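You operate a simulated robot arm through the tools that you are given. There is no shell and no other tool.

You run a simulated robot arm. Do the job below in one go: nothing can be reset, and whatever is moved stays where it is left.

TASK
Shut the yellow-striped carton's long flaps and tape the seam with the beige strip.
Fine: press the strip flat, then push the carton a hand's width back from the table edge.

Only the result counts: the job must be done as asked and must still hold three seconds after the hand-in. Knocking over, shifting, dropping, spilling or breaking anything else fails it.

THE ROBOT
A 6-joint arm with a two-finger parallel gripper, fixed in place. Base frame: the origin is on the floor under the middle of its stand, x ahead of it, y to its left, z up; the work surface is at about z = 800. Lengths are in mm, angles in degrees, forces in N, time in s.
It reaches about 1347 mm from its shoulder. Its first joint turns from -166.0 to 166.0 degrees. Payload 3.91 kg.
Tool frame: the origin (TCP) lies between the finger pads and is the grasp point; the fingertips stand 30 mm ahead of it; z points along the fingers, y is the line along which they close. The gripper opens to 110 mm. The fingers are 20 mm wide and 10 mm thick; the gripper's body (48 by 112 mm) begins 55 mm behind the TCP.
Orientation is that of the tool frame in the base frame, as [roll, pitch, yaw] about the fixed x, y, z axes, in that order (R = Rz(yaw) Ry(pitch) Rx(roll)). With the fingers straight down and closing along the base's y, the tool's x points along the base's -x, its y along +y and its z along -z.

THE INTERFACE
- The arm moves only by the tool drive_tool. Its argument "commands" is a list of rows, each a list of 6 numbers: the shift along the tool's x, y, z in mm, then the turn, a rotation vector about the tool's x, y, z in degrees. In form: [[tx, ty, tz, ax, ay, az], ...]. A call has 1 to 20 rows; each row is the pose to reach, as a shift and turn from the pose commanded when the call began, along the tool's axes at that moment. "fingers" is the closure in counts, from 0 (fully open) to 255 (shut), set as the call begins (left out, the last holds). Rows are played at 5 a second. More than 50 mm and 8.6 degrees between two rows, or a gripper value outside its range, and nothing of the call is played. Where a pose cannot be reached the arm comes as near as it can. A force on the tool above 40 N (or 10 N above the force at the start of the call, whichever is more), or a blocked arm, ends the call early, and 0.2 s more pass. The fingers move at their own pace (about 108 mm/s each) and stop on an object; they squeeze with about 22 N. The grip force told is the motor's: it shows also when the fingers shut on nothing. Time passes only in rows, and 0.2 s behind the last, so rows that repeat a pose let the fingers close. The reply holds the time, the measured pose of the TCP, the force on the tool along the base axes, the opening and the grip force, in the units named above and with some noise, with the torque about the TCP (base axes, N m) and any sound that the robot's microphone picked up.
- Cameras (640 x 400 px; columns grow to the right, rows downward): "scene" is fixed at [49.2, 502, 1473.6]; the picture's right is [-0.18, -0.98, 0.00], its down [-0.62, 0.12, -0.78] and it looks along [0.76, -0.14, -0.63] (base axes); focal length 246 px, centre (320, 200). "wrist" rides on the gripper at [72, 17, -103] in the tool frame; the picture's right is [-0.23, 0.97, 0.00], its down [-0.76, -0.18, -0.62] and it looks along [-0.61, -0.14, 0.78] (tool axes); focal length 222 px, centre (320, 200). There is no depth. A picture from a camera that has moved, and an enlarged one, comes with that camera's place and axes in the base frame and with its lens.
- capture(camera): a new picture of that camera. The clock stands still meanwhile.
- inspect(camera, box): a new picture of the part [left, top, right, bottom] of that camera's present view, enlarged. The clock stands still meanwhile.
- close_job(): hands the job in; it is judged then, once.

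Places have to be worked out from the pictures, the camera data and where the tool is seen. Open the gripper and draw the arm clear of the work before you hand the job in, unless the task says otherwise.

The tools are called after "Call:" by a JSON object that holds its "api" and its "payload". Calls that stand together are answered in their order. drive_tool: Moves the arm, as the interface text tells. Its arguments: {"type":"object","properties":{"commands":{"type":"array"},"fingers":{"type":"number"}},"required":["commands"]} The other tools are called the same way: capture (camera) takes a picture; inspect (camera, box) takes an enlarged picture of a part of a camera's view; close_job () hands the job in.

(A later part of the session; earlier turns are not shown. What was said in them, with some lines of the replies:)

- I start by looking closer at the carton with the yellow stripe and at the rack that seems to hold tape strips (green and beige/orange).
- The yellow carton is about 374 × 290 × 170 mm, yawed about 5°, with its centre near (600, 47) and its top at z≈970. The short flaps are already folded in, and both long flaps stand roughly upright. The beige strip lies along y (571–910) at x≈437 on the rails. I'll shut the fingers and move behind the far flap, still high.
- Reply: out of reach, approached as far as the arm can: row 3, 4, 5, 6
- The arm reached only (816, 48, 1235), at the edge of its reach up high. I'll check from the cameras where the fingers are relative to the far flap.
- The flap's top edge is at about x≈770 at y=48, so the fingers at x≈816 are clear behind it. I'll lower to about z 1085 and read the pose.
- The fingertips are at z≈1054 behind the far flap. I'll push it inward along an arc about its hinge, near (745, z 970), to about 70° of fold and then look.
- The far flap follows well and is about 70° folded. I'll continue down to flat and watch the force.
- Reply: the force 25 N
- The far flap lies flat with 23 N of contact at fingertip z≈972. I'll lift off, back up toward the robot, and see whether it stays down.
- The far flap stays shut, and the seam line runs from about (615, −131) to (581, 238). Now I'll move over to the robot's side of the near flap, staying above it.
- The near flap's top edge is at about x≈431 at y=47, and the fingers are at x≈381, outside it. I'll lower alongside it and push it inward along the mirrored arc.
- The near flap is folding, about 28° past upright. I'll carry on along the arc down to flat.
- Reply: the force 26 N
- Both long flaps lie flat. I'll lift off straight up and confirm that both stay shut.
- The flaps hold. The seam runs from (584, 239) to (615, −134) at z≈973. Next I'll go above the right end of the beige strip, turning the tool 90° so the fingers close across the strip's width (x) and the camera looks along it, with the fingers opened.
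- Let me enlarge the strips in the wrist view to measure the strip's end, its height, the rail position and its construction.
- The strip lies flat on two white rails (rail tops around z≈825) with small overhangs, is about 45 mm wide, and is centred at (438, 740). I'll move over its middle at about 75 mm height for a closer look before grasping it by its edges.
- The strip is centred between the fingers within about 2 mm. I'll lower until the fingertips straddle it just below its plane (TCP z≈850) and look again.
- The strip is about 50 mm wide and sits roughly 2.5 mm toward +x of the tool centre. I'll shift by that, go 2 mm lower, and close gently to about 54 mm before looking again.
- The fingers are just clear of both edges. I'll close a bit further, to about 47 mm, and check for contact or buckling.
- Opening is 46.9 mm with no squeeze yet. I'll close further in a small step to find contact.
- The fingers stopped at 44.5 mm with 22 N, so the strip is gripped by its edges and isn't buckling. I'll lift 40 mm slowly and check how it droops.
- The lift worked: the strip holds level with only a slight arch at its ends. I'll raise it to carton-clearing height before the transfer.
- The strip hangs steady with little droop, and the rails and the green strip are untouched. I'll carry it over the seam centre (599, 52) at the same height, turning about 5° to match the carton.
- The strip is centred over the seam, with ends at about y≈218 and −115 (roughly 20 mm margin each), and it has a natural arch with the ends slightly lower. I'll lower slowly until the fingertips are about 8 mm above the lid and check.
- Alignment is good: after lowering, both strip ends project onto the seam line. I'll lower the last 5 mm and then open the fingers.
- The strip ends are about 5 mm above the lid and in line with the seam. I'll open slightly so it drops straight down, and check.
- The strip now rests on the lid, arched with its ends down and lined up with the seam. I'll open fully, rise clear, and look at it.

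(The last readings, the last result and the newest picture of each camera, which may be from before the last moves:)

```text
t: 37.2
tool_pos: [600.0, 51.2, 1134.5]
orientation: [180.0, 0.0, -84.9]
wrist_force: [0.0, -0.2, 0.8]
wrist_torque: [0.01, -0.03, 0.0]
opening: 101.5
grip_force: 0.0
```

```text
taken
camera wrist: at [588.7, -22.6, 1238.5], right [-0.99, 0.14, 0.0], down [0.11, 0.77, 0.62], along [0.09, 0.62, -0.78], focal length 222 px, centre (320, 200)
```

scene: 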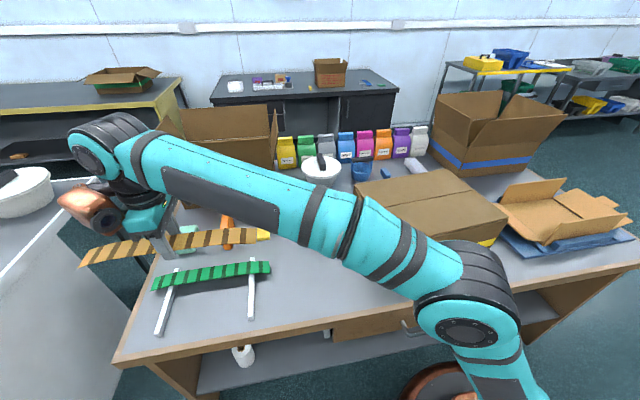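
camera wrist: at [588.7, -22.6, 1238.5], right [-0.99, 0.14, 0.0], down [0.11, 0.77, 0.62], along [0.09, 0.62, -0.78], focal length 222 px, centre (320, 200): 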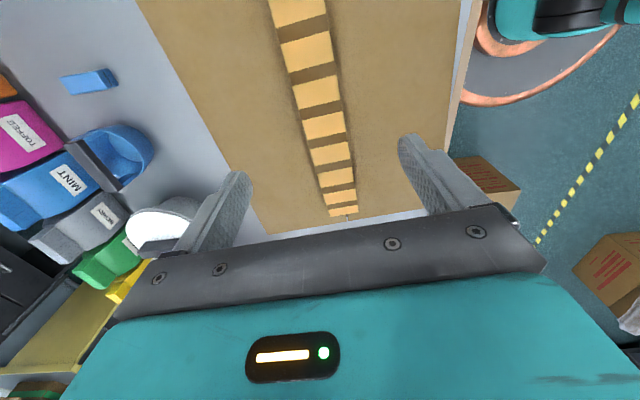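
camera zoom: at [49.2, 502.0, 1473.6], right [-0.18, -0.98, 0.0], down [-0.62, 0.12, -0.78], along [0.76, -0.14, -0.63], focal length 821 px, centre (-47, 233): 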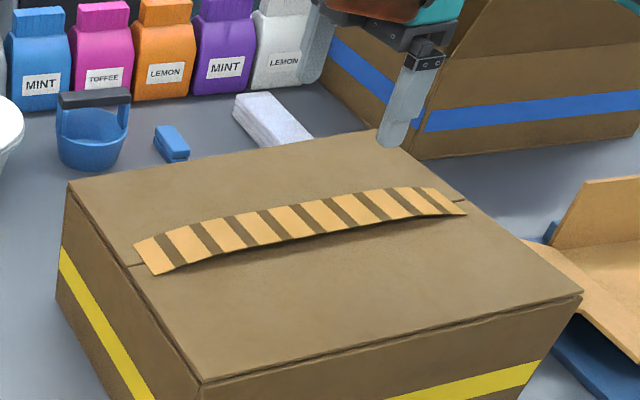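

The strip lies along the seam, arched in the middle and not stuck yet. I'll shut the fingers and press down at the middle, watching the force.

Call:
{"api": "drive_tool", "payload": {"commands": [[0, 0, 20, 0, 0, 0], [0, 0, 50, 0, 0, 0], [0, 0, 80, 0, 0, 0], [0, 0, 100, 0, 0, 0], [0, 0, 112, 0, 0, 0], [0, 0, 120, 0, 0, 0], [0, 0, 126, 0, 0, 0], [0, 0, 129, 0, 0, 0], [0, 0, 131, 0, 0, 0], [0, 0, 132, 0, 0, 0], [0, 0, 132, 0, 0, 0]], "fingers": 255}}

Call:
{"api": "inspect", "payload": {"camera": "scene", "box": [340, 130, 520, 250]}}

Call:
{"api": "capture", "payload": {"camera": "wrist"}}

```text
t: 38.8
tool_pos: [600.1, 51.1, 1016.3]
orientation: [-179.5, 0.0, -85.0]
wrist_force: [-1.6, 0.0, 21.5]
wrist_torque: [-0.03, 0.06, 0.01]
opening: 0.1
grip_force: 21.8
stopped in row 7: the force on the tool passed its limit at 52 N (the readings are from after the stop); the commanded pose is now the measured one
```

```text
3.33 times, centred on (430, 190) of scene
camera zoom: at [49.2, 502.0, 1473.6], right [-0.18, -0.98, 0.0], down [-0.62, 0.12, -0.78], along [0.76, -0.14, -0.63], focal length 821 px, centre (-47, 233)
```

zoom: 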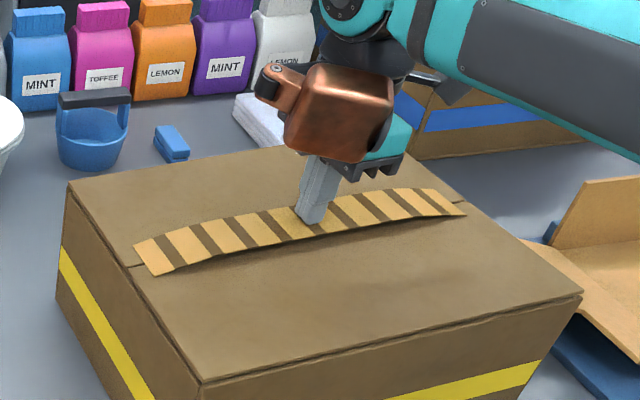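

```text
taken
camera wrist: at [587.4, -22.7, 1119.7], right [-0.99, 0.14, -0.01], down [0.1, 0.77, 0.62], along [0.1, 0.62, -0.78], focal length 222 px, centre (320, 200)
```

wrist: 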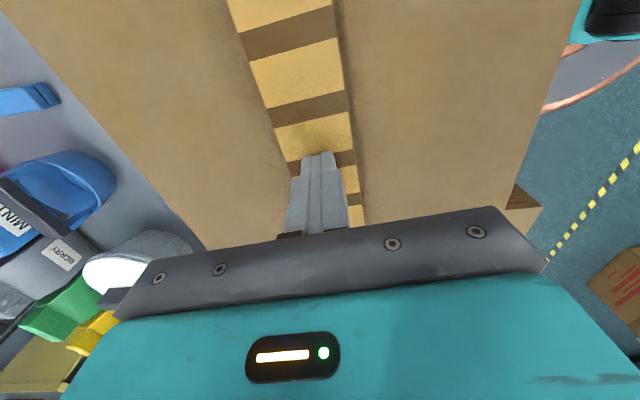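

The strip's arch resists at the middle (21 N at fingertip z≈986), so flattening from the middle is the wrong way. I'll back off and study the strip's shape and end contact before pressing from one end.

Call:
{"api": "drive_tool", "payload": {"commands": [[0, 0, -5, 0, 0, 0], [0, 0, -15, 0, 0, 0], [0, 0, -40, 0, 0, 0], [0, 0, -80, 0, 0, 0], [0, 0, -110, 0, 0, 0], [0, 0, -110, 0, 0, 0]]}}

Call:
{"api": "inspect", "payload": {"camera": "scene", "box": [370, 160, 480, 228]}}

Call:
{"api": "inspect", "payload": {"camera": "wrist", "box": [220, 0, 420, 125]}}

```text
t: 40.2
tool_pos: [599.4, 51.6, 1125.8]
orientation: [-179.6, 0.1, -85.0]
wrist_force: [-0.1, 0.7, -1.1]
wrist_torque: [0.01, 0.01, -0.02]
opening: 0.0
grip_force: 21.9
```

```text
5.82 times, centred on (425, 194) of scene
camera zoom: at [49.2, 502.0, 1473.6], right [-0.18, -0.98, 0.0], down [-0.62, 0.12, -0.78], along [0.76, -0.14, -0.63], focal length 1432 px, centre (-291, 235)
```

zoom: 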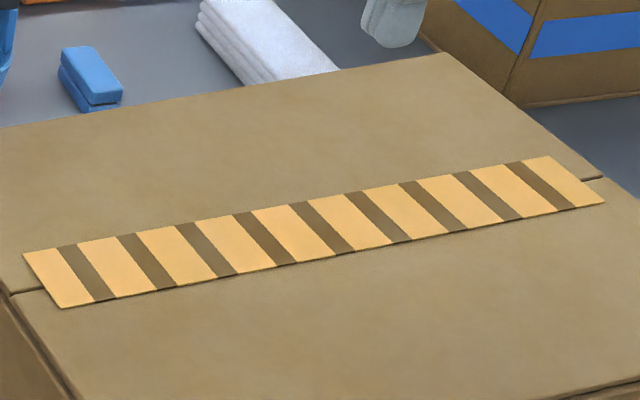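

```text
3.20 times, centred on (320, 62) of wrist
camera zoom: at [587.7, -22.4, 1228.5], right [-0.99, 0.14, -0.01], down [0.11, 0.77, 0.62], along [0.09, 0.62, -0.78], focal length 711 px, centre (320, 640)
```

zoom: 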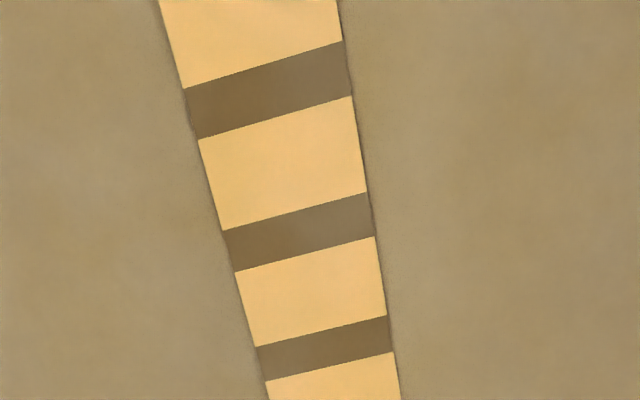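

After backing off, the strip now lies flat along the seam, within about 2–3 mm, with ends near (587, 222) and (616, −117). I'll now press it down point by point along its length with moderate force, starting at the middle.

Call:
{"api": "drive_tool", "payload": {"commands": [[0, 0, 45, 0, 0, 0], [0, 0, 90, 0, 0, 0], [0, 0, 110, 0, 0, 0], [0, 0, 117, 0, 0, 0], [0, 0, 120, 0, 0, 0], [0, 0, 121.5, 0, 0, 0], [0, 0, 122.5, 0, 0, 0], [0, 0, 123.5, 0, 0, 0], [0, 0, 123.5, 0, 0, 0]]}}

Call:
{"api": "inspect", "payload": {"camera": "scene", "box": [340, 130, 520, 250]}}

```text
t: 42.0
tool_pos: [600.4, 52.3, 1004.4]
orientation: [-179.4, 0.0, -85.1]
wrist_force: [-3.2, 0.7, 19.6]
wrist_torque: [0.02, 0.11, 0.0]
opening: 0.0
grip_force: 21.5
stopped in row 9: the force on the tool passed its limit at 42 N (the readings are from after the stop); the commanded pose is now the measured one
```

```text
3.33 times, centred on (430, 190) of scene
camera zoom: at [49.2, 502.0, 1473.6], right [-0.18, -0.98, 0.0], down [-0.62, 0.12, -0.78], along [0.76, -0.14, -0.63], focal length 821 px, centre (-47, 233)
```

zoom: 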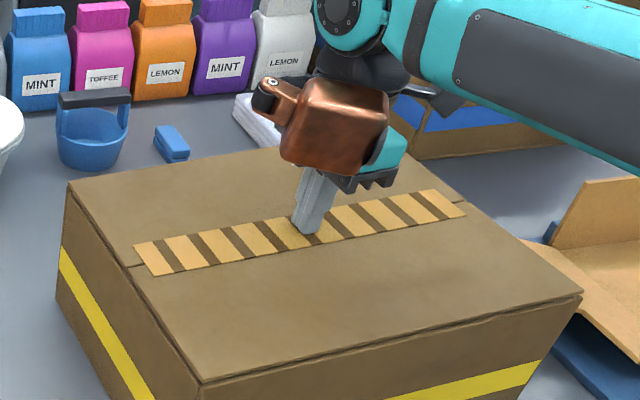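

Strip top is at z≈974.4 and it is flat under the tool. I'll lift a little, press at 35 mm and then at 70 mm toward the left end, finishing in contact so I can read the force.

Call:
{"api": "drive_tool", "payload": {"commands": [[0, 0, -8, -0.6, 0, 0], [-20, 0, -8, -0.6, 0, 0], [-35, 0, -8, -0.6, 0, 0], [-35, 0, -3, -0.6, 0, 0], [-35, 0, -1, -0.6, 0, 0], [-35, 0, 0, -0.6, 0, 0], [-35, 0, 0, -0.6, 0, 0], [-35, 0, -8, -0.6, 0, 0], [-55, 0, -8, -0.6, 0, 0], [-70, 0, -8, -0.6, 0, 0], [-70, 0, -3, -0.6, 0, 0], [-70, 0, -1, -0.6, 0, 0], [-70, 0, 0, -0.6, 0, 0], [-70, 0, 0, -0.6, 0, 0]]}}

```text
t: 45.0
tool_pos: [593.6, 121.5, 1003.1]
orientation: [-179.9, 0.0, -84.9]
wrist_force: [5.1, 3.8, 31.4]
wrist_torque: [0.1, -0.14, 0.11]
opening: 0.1
grip_force: 21.5
```

The force is 31 N there, a firm press. I'll continue to 105 and 140 mm and near the left end at about 157 mm, slightly lighter.

Call:
{"api": "drive_tool", "payload": {"commands": [[0, 0, -8, 0, 0, 0], [-20, 0, -8, 0, 0, 0], [-35, 0, -8, 0, 0, 0], [-35, 0, -3, 0, 0, 0], [-35, 0, -1, 0, 0, 0], [-35, 0, -0.5, 0, 0, 0], [-35, 0, -0.5, 0, 0, 0], [-35, 0, -8, 0, 0, 0], [-55, 0, -8, 0, 0, 0], [-70, 0, -8, 0, 0, 0], [-70, 0, -3, 0, 0, 0], [-70, 0, -1, 0, 0, 0], [-70, 0, -0.5, 0, 0, 0], [-70, 0, -0.5, 0, 0, 0]]}}

Call:
{"api": "inspect", "payload": {"camera": "scene", "box": [340, 130, 520, 250]}}

```text
t: 48.0
tool_pos: [587.5, 191.0, 1004.5]
orientation: [-179.8, 0.0, -85.0]
wrist_force: [3.2, 1.7, 24.2]
wrist_torque: [0.06, -0.1, 0.06]
opening: 0.1
grip_force: 21.5
```

```text
3.33 times, centred on (430, 190) of scene
camera zoom: at [49.2, 502.0, 1473.6], right [-0.18, -0.98, 0.0], down [-0.62, 0.12, -0.78], along [0.76, -0.14, -0.63], focal length 821 px, centre (-47, 233)
```

zoom: 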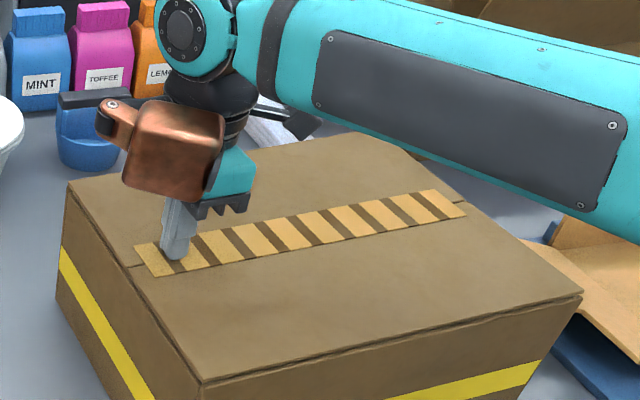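

Good contact (24 N) at 140 mm and the strip is flat. Now the left tip: one more press about 18 mm further out, then I'll lift.

Call:
{"api": "drive_tool", "payload": {"commands": [[0, 0, -8, 0, 0, 0], [-18, 0, -8, 0, 0, 0], [-18, 0, -3, 0, 0, 0], [-18, 0, -1, 0, 0, 0], [-18, 0, 0, 0, 0, 0], [-18, 0, 0, 0, 0, 0]]}}

```text
t: 49.4
tool_pos: [586.2, 208.4, 1003.5]
orientation: [-179.9, 0.0, -85.0]
wrist_force: [3.1, -0.2, 21.9]
wrist_torque: [-0.02, -0.11, 0.08]
opening: 0.1
grip_force: 22.1
```

22 N at the left tip, pressed. Next I'll lift and go to the right half, pressing at 35 mm and 70 mm right of the middle.

Call:
{"api": "drive_tool", "payload": {"commands": [[0, 0, -10, 0, 0, 0], [30, 0, -25, 0, 0, 0], [70, 0, -25, 0, 0, 0], [110, 0, -25, 0, 0, 0], [150, 0, -25, 0, 0, 0], [180, 0, -20, 0, 0, 0], [192, 0, -8, 0, 0, 0], [192, 0, -3, 0, 0, 0], [192, 0, -1, 0, 0, 0], [192, 0, 0, 0, 0, 0], [192, 0, 0, 0, 0, 0], [192, 0, -8, 0, 0, 0], [212, 0, -8, 0, 0, 0], [227, 0, -8, 0, 0, 0], [227, 0, -3, 0, 0, 0], [227, 0, -1, 0, 0, 0], [227, 0, 0, 0, 0, 0], [227, 0, 0, 0, 0, 0]]}}

Call:
{"api": "inspect", "payload": {"camera": "scene", "box": [340, 130, 520, 250]}}

```text
t: 53.2
tool_pos: [606.0, -18.3, 1003.2]
orientation: [-179.9, 0.0, -85.0]
wrist_force: [4.9, -0.3, 21.8]
wrist_torque: [0.0, -0.14, -0.08]
opening: 0.0
grip_force: 21.9
```

```text
3.33 times, centred on (430, 190) of scene
camera zoom: at [49.2, 502.0, 1473.6], right [-0.18, -0.98, 0.0], down [-0.62, 0.12, -0.78], along [0.76, -0.14, -0.63], focal length 821 px, centre (-47, 233)
```

zoom: 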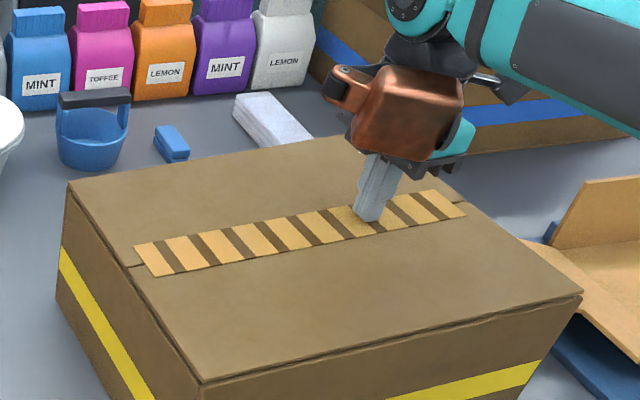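

22 N at 70 mm right. I'll continue to 105 and 140 mm and to the right tip at about 157 mm.

Call:
{"api": "drive_tool", "payload": {"commands": [[0, 0, -8, 0, 0, 0], [20, 0, -8, 0, 0, 0], [35, 0, -8, 0, 0, 0], [35, 0, -3, 0, 0, 0], [35, 0, -1, 0, 0, 0], [35, 0, 0, 0, 0, 0], [35, 0, 0, 0, 0, 0], [35, 0, -8, 0, 0, 0], [55, 0, -8, 0, 0, 0], [70, 0, -8, 0, 0, 0], [70, 0, -3, 0, 0, 0], [70, 0, -1, 0, 0, 0], [70, 0, 0, 0, 0, 0], [70, 0, 0, 0, 0, 0]]}}

```text
t: 56.2
tool_pos: [612.9, -86.8, 1004.4]
orientation: [-179.9, 0.0, -85.0]
wrist_force: [2.4, -0.2, 21.8]
wrist_torque: [0.0, -0.11, -0.07]
opening: 0.1
grip_force: 22.2
```

Contact is 22 N at 140 mm. Now the right tip, then I'll lift well clear and inspect the whole strip.

Call:
{"api": "drive_tool", "payload": {"commands": [[0, 0, -8, 0, 0, 0], [18, 0, -8, 0, 0, 0], [18, 0, -3, 0, 0, 0], [18, 0, -1, 0, 0, 0], [18, 0, 0, 0, 0, 0], [18, 0, 0, 0, 0, 0], [18, 0, 0, 0, 0, 0]]}}

Call:
{"api": "drive_tool", "payload": {"commands": [[0, 0, -10, 0, 0, 0], [0, 0, -40, 0, 0, 0], [0, 0, -80, 0, 0, 0], [0, 0, -120, 0, 0, 0], [0, 0, -150, 0, 0, 0], [0, 0, -150, 0, 0, 0]]}}

Call:
{"api": "inspect", "payload": {"camera": "scene", "box": [340, 130, 520, 250]}}

Call:
{"api": "inspect", "payload": {"camera": "scene", "box": [370, 160, 480, 228]}}

Call:
{"api": "capture", "payload": {"camera": "wrist"}}

```text
t: 57.8
tool_pos: [613.3, -104.6, 1002.6]
orientation: [-179.9, 0.0, -85.0]
wrist_force: [0.4, -1.9, 20.9]
wrist_torque: [-0.02, -0.03, -0.03]
opening: 0.0
grip_force: 22.0
```

```text
t: 59.2
tool_pos: [612.8, -103.8, 1153.3]
orientation: [-179.9, 0.0, -85.0]
wrist_force: [0.4, -0.5, -0.8]
wrist_torque: [0.0, 0.02, 0.0]
opening: 0.0
grip_force: 21.9
```

```text
3.33 times, centred on (430, 190) of scene
camera zoom: at [49.2, 502.0, 1473.6], right [-0.18, -0.98, 0.0], down [-0.62, 0.12, -0.78], along [0.76, -0.14, -0.63], focal length 821 px, centre (-47, 233)
```

zoom: 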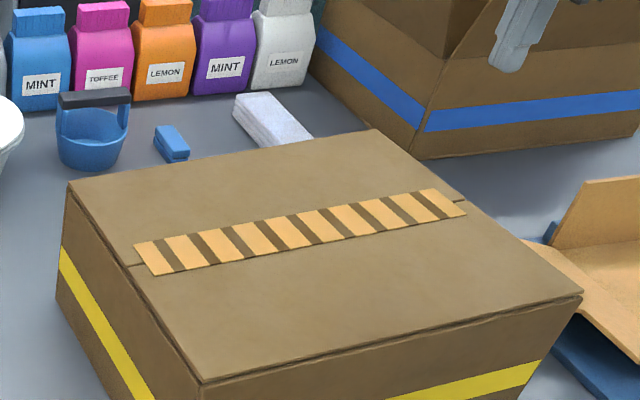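

```text
5.82 times, centred on (425, 194) of scene
camera zoom: at [49.2, 502.0, 1473.6], right [-0.18, -0.98, 0.0], down [-0.62, 0.12, -0.78], along [0.76, -0.14, -0.63], focal length 1432 px, centre (-291, 235)
```

zoom: 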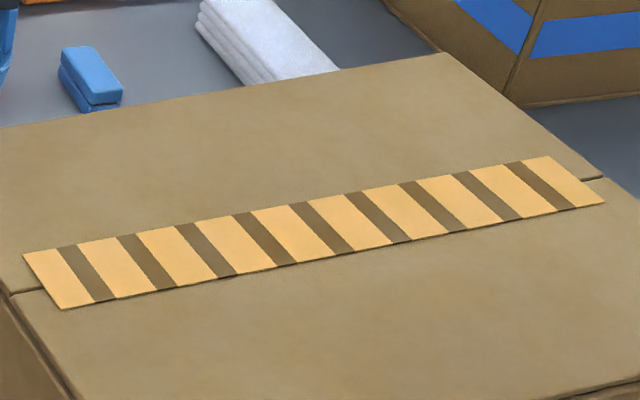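

```text
taken
camera wrist: at [602.5, -179.1, 1257.5], right [-0.99, 0.14, 0.0], down [0.11, 0.77, 0.62], along [0.09, 0.62, -0.78], focal length 222 px, centre (320, 200)
```

wrist: 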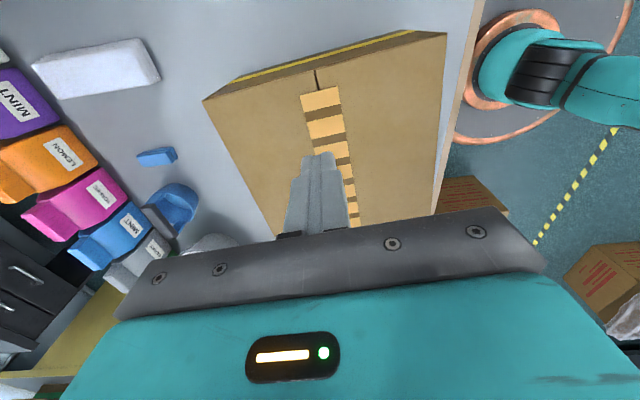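

The strip lies flat and covers the seam, and the flaps are shut. Table edge is x≈348 and the carton's near face is x≈457 at its middle. I'll push the carton about 95 mm further back (+x). First I move in front of its near face, turning the tool so the opened fingers line up with the face.

Call:
{"api": "drive_tool", "payload": {"commands": [[-13.4, 15.8, 0, 0, 0, 7.5], [-26.9, 31.6, 0, 0, 0, 15], [-40.3, 47.4, 0, 0, 0, 22.5], [-53.7, 63.2, 0, 0, 0, 30], [-67.1, 79, 0, 0, 0, 37.5], [-80.6, 94.9, 0, 0, 0, 45], [-94, 110.7, 0, 0, 0, 52.5], [-107.4, 126.5, 0, 0, 0, 60], [-120.8, 142.3, 0, 0, 0, 67.5], [-134.3, 158.1, 0, 0, 0, 75], [-147.7, 173.9, 0, 0, 0, 82.5], [-161.1, 189.7, 0, 0, 0, 90], [-161.1, 189.7, 0, 0, 0, 90]], "fingers": 20}}

Call:
{"api": "capture", "payload": {"camera": "wrist"}}

Call:
{"api": "capture", "payload": {"camera": "scene"}}

```text
t: 62.0
tool_pos: [410.6, 39.2, 1153.1]
orientation: [-179.9, -0.1, -175.1]
wrist_force: [1.6, 0.3, 0.3]
wrist_torque: [-0.02, 0.0, -0.01]
opening: 101.5
grip_force: 0.0
```

```text
taken
camera wrist: at [336.7, 49.8, 1257.0], right [0.14, 0.99, 0.0], down [0.77, -0.11, 0.62], along [0.62, -0.09, -0.78], focal length 222 px, centre (320, 200)
```

wrist: 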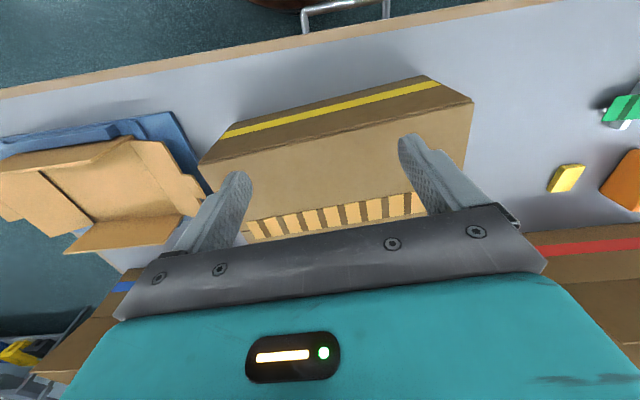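

```text
taken
```

scene: 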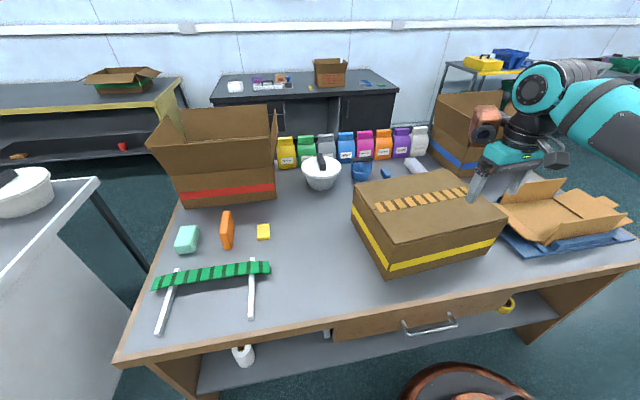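

Let me enlarge the view of the table edge and the carton's near face to fix the starting gap accurately before pushing.

Call:
{"api": "inspect", "payload": {"camera": "wrist", "box": [180, 0, 500, 200]}}

```text
2.00 times, centred on (340, 100) of wrist
camera zoom: at [336.7, 49.8, 1257.0], right [0.14, 0.99, 0.0], down [0.77, -0.11, 0.62], along [0.62, -0.09, -0.78], focal length 444 px, centre (280, 400)
```

zoom: 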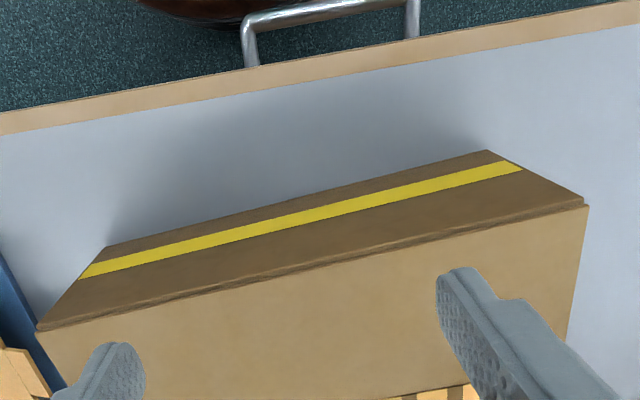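

The table edge is at x≈349 and the carton's near bottom edge runs (473, −150) to (438, 226), centred at y≈38, so the tool is centred. I'll lower in front of the face to fingertip z≈898, keeping the gripper body just above the lid level.

Call:
{"api": "drive_tool", "payload": {"commands": [[0, 0, 45, 0, 0, 0], [0, 0, 90, 0, 0, 0], [0, 0, 135, 0, 0, 0], [0, 0, 180, 0, 0, 0], [0, 0, 210, 0, 0, 0], [0, 0, 225, 0, 0, 0], [0, 0, 225, 0, 0, 0]]}}

Call:
{"api": "capture", "payload": {"camera": "scene"}}

Call:
{"api": "capture", "payload": {"camera": "wrist"}}

```text
t: 63.6
tool_pos: [410.9, 39.4, 928.2]
orientation: [179.9, 0.1, -174.9]
wrist_force: [0.5, -0.4, 0.1]
wrist_torque: [-0.02, -0.02, 0.02]
opening: 101.5
grip_force: 0.1
```

```text
taken
```

scene: 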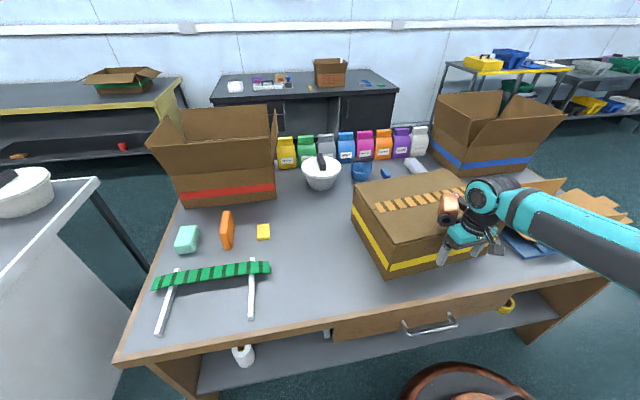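

```text
taken
camera wrist: at [335.4, 49.2, 1031.8], right [0.14, 0.99, 0.0], down [0.77, -0.11, 0.62], along [0.62, -0.09, -0.78], focal length 222 px, centre (320, 200)
```

wrist: 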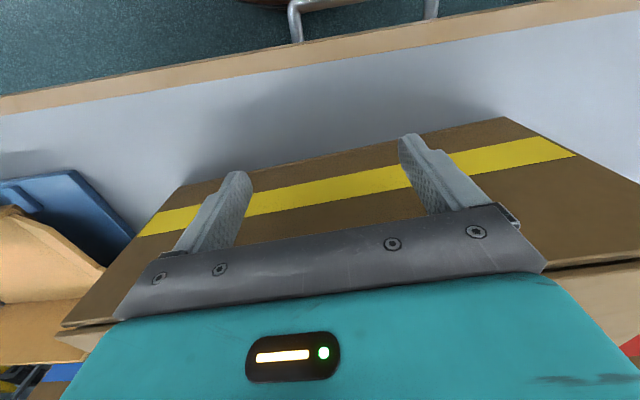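

The fingers are in front of the face and centred, and nothing else is touched. I'll push slowly straight along +x, about 35 mm into the carton at first, watching the force.

Call:
{"api": "drive_tool", "payload": {"commands": [[-14.9, -1.3, 0, 0, 0, 0], [-24.9, -2.2, 0, 0, 0, 0], [-30.9, -2.8, 0, 0, 0, 0], [-34.9, -3.1, 0, 0, 0, 0], [-38.8, -3.5, 0, 0, 0, 0], [-42.8, -3.8, 0, 0, 0, 0], [-48.8, -4.4, 0, 0, 0, 0], [-54.8, -4.9, 0, 0, 0, 0], [-60.8, -5.4, 0, 0, 0, 0], [-66.7, -6, 0, 0, 0, 0], [-72.7, -6.5, 0, 0, 0, 0]]}}

Call:
{"api": "capture", "payload": {"camera": "scene"}}

Call:
{"api": "capture", "payload": {"camera": "wrist"}}

```text
t: 66.0
tool_pos: [483.3, 39.4, 927.8]
orientation: [-180.0, 0.0, -175.0]
wrist_force: [-5.3, -0.8, -0.5]
wrist_torque: [0.08, -0.07, -0.03]
opening: 101.5
grip_force: 0.3
```

```text
taken
```

scene: 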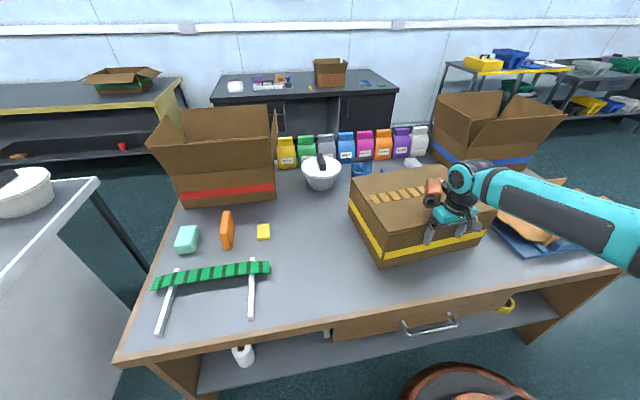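

```text
taken
camera wrist: at [409.2, 49.0, 1031.5], right [0.14, 0.99, 0.0], down [0.77, -0.11, 0.62], along [0.62, -0.09, -0.78], focal length 222 px, centre (320, 200)
```

wrist: 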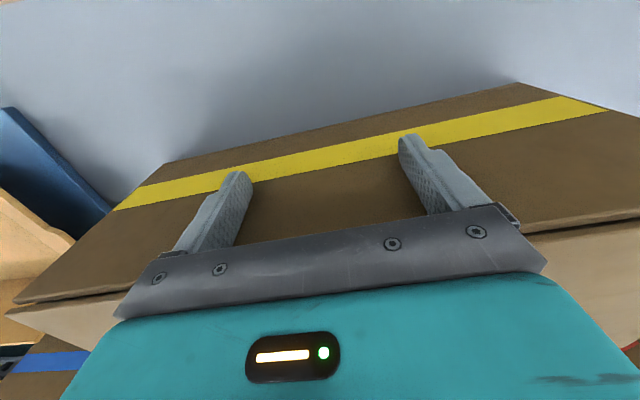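

Only about 5 N is needed, and the carton has slid about 40 mm without turning. I'll push another 57 mm for a total of roughly 97 mm.

Call:
{"api": "drive_tool", "payload": {"commands": [[-6, -0.5, 0, 0, 0, 0], [-12, -1.1, 0, 0, 0, 0], [-18, -1.6, 0, 0, 0, 0], [-24, -2.1, 0, 0, 0, 0], [-30, -2.7, 0, 0, 0, 0], [-36, -3.2, 0, 0, 0, 0], [-42, -3.7, 0, 0, 0, 0], [-47, -4.2, 0, 0, 0, 0], [-51, -4.6, 0, 0, 0, 0], [-54, -4.8, 0, 0, 0, 0], [-56, -5, 0, 0, 0, 0], [-56.8, -5.1, 0, 0, 0, 0], [-56.8, -5.1, 0, 0, 0, 0]]}}

Call:
{"api": "capture", "payload": {"camera": "wrist"}}

Call:
{"api": "capture", "payload": {"camera": "scene"}}

```text
t: 68.8
tool_pos: [540.2, 39.4, 929.4]
orientation: [-179.9, 0.1, -175.0]
wrist_force: [-7.6, -0.7, 4.1]
wrist_torque: [0.01, -0.11, 0.05]
opening: 101.4
grip_force: 0.1
```

```text
taken
camera wrist: at [466.2, 48.9, 1032.1], right [0.14, 0.99, 0.0], down [0.77, -0.11, 0.62], along [0.62, -0.09, -0.78], focal length 222 px, centre (320, 200)
```

wrist: 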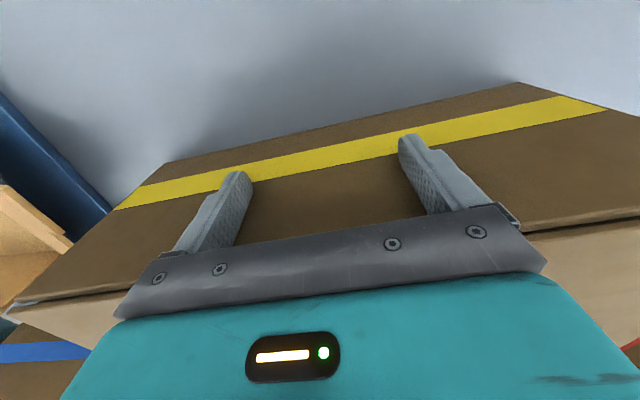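

```text
taken
```

scene: 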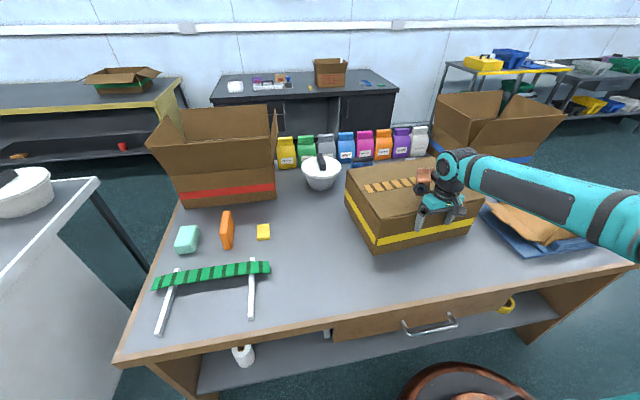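

The carton stands about 97 mm further back with its orientation kept, and the strip is still in place. I'll back off from the face, rise clear and open fully.

Call:
{"api": "drive_tool", "payload": {"commands": [[8, 0, 0, 0, 0, 0], [20, 0, 0, 0, 0, 0], [40, 0, 0, 0, 0, 0], [60, 0, 0, 0, 0, 0], [75, 0, -20, 0, 0, 0], [80, 0, -60, 0, 0, 0], [80, 0, -105, 0, 0, 0], [80, 0, -150, 0, 0, 0], [80, 0, -195, 0, 0, 0], [80, 0, -240, 0, 0, 0], [80, 0, -280, 0, 0, 0], [80, 0, -280, 0, 0, 0]], "fingers": 0}}

Call:
{"api": "capture", "payload": {"camera": "scene"}}

Call:
{"api": "capture", "payload": {"camera": "wrist"}}

Call:
{"api": "inspect", "payload": {"camera": "scene", "box": [330, 130, 510, 260]}}

```text
t: 71.4
tool_pos: [461.4, 31.9, 1208.4]
orientation: [180.0, -0.1, -174.9]
wrist_force: [0.2, 0.4, 0.2]
wrist_torque: [-0.02, -0.01, 0.02]
opening: 110.0
grip_force: 0.0
```

```text
taken
```

scene: 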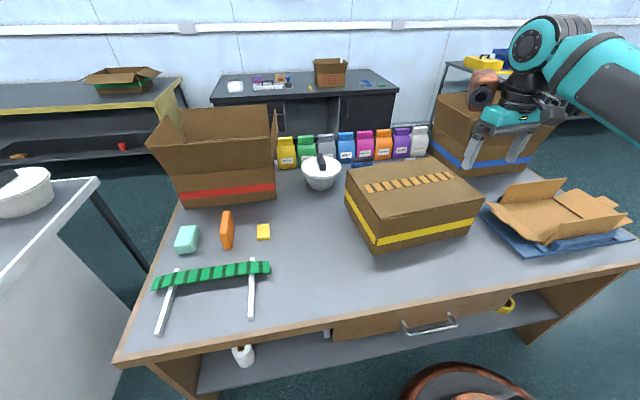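

```text
taken
camera wrist: at [387.4, 41.8, 1311.7], right [0.14, 0.99, 0.0], down [0.77, -0.11, 0.62], along [0.62, -0.09, -0.78], focal length 222 px, centre (320, 200)
```

wrist: 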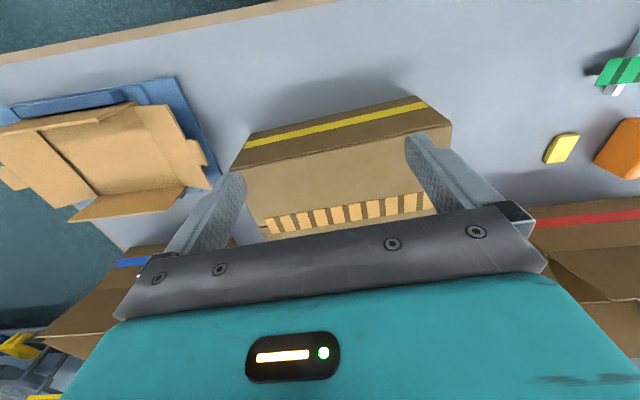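

```text
3.08 times, centred on (420, 195) of scene
camera zoom: at [49.2, 502.0, 1473.6], right [-0.18, -0.98, 0.0], down [-0.62, 0.12, -0.78], along [0.76, -0.14, -0.63], focal length 758 px, centre (12, 215)
```

zoom: 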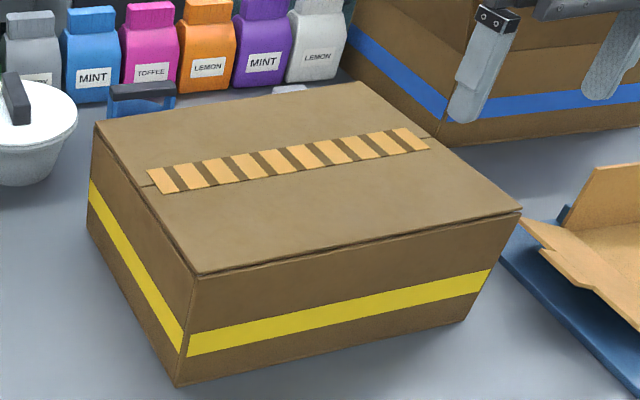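

The carton now sits about 100 mm further back, the flaps are shut, and the strip is flat over the seam. I'll do a last check that the neighbouring objects are where they were at the start.

Call:
{"api": "inspect", "payload": {"camera": "scene", "box": [330, 120, 570, 290]}}

Call:
{"api": "inspect", "payload": {"camera": "scene", "box": [110, 200, 330, 360]}}

Call:
{"api": "inspect", "payload": {"camera": "scene", "box": [470, 160, 640, 270]}}

```text
2.35 times, centred on (450, 205) of scene
camera zoom: at [49.2, 502.0, 1473.6], right [-0.18, -0.98, 0.0], down [-0.62, 0.12, -0.78], along [0.76, -0.14, -0.63], focal length 579 px, centre (14, 188)
```

zoom: 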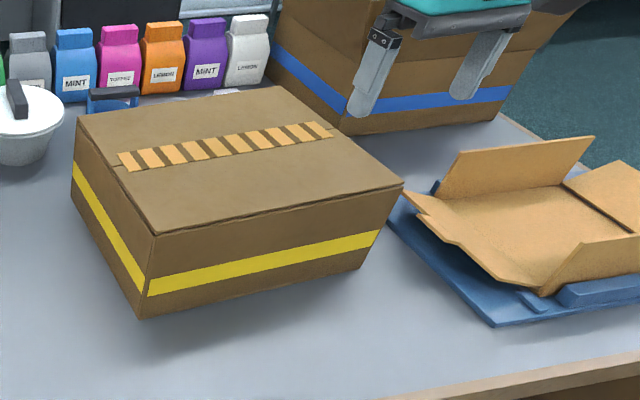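

```text
2.50 times, centred on (220, 280) of scene
camera zoom: at [49.2, 502.0, 1473.6], right [-0.18, -0.98, 0.0], down [-0.62, 0.12, -0.78], along [0.76, -0.14, -0.63], focal length 616 px, centre (570, 0)
```

zoom: 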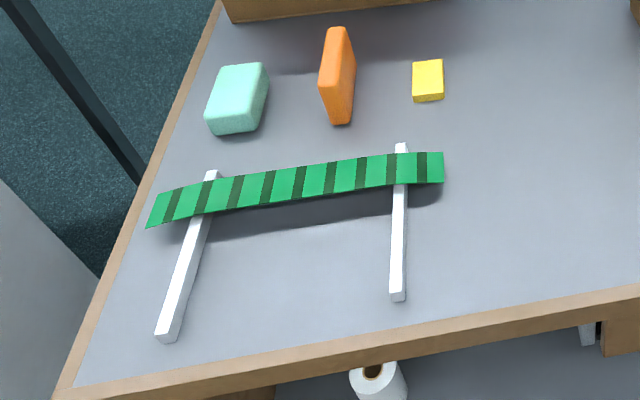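

```text
3.64 times, centred on (555, 215) of scene
camera zoom: at [49.2, 502.0, 1473.6], right [-0.18, -0.98, 0.0], down [-0.62, 0.12, -0.78], along [0.76, -0.14, -0.63], focal length 895 px, centre (-534, 146)
```

zoom: 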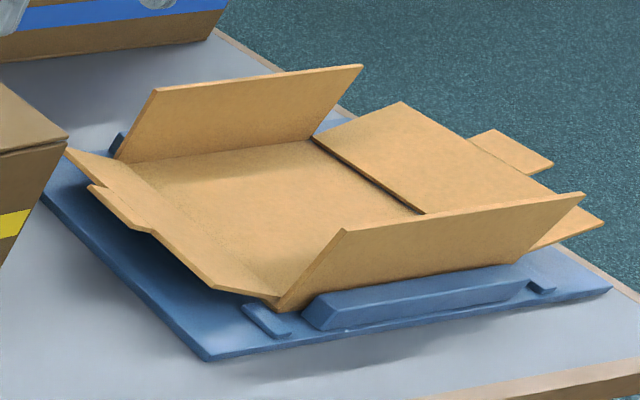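

Nothing else has moved: the rails, green strip, sponges, blank and other cartons are all as at the start. The arm is clear with the gripper open, so I'm handing in.

Call:
{"api": "close_job", "payload": {}}

```text
The job is handed in.
```

The yellow-striped carton's long flaps are shut and its seam is taped with the beige strip. The carton is pushed back, and the job is handed in; I have no verdict yet.

- **Flaps:** both long flaps lie flat and stayed down after I lifted off.
- **Strip:** it covers the seam to within about 3 mm, with roughly 20 mm of seam bare at each end. It arched when first laid, so I pressed it at about ten points along its length, mostly around 20–30 N. The first presses at the middle peaked at 52 N and 42 N, which stopped the arm each time.
- **Push:** the instruction could mean pushing it back by a hand's width or leaving a hand's width of gap. It already stood about 90–120 mm from the table edge, so I took the first meaning. I moved it straight back about 100 mm, and it did not turn.
- **Surroundings:** the last pictures show the rails, green strip, sponges, flattened carton and other cartons where they were at the start. The gripper is open and the arm is clear of the carton.
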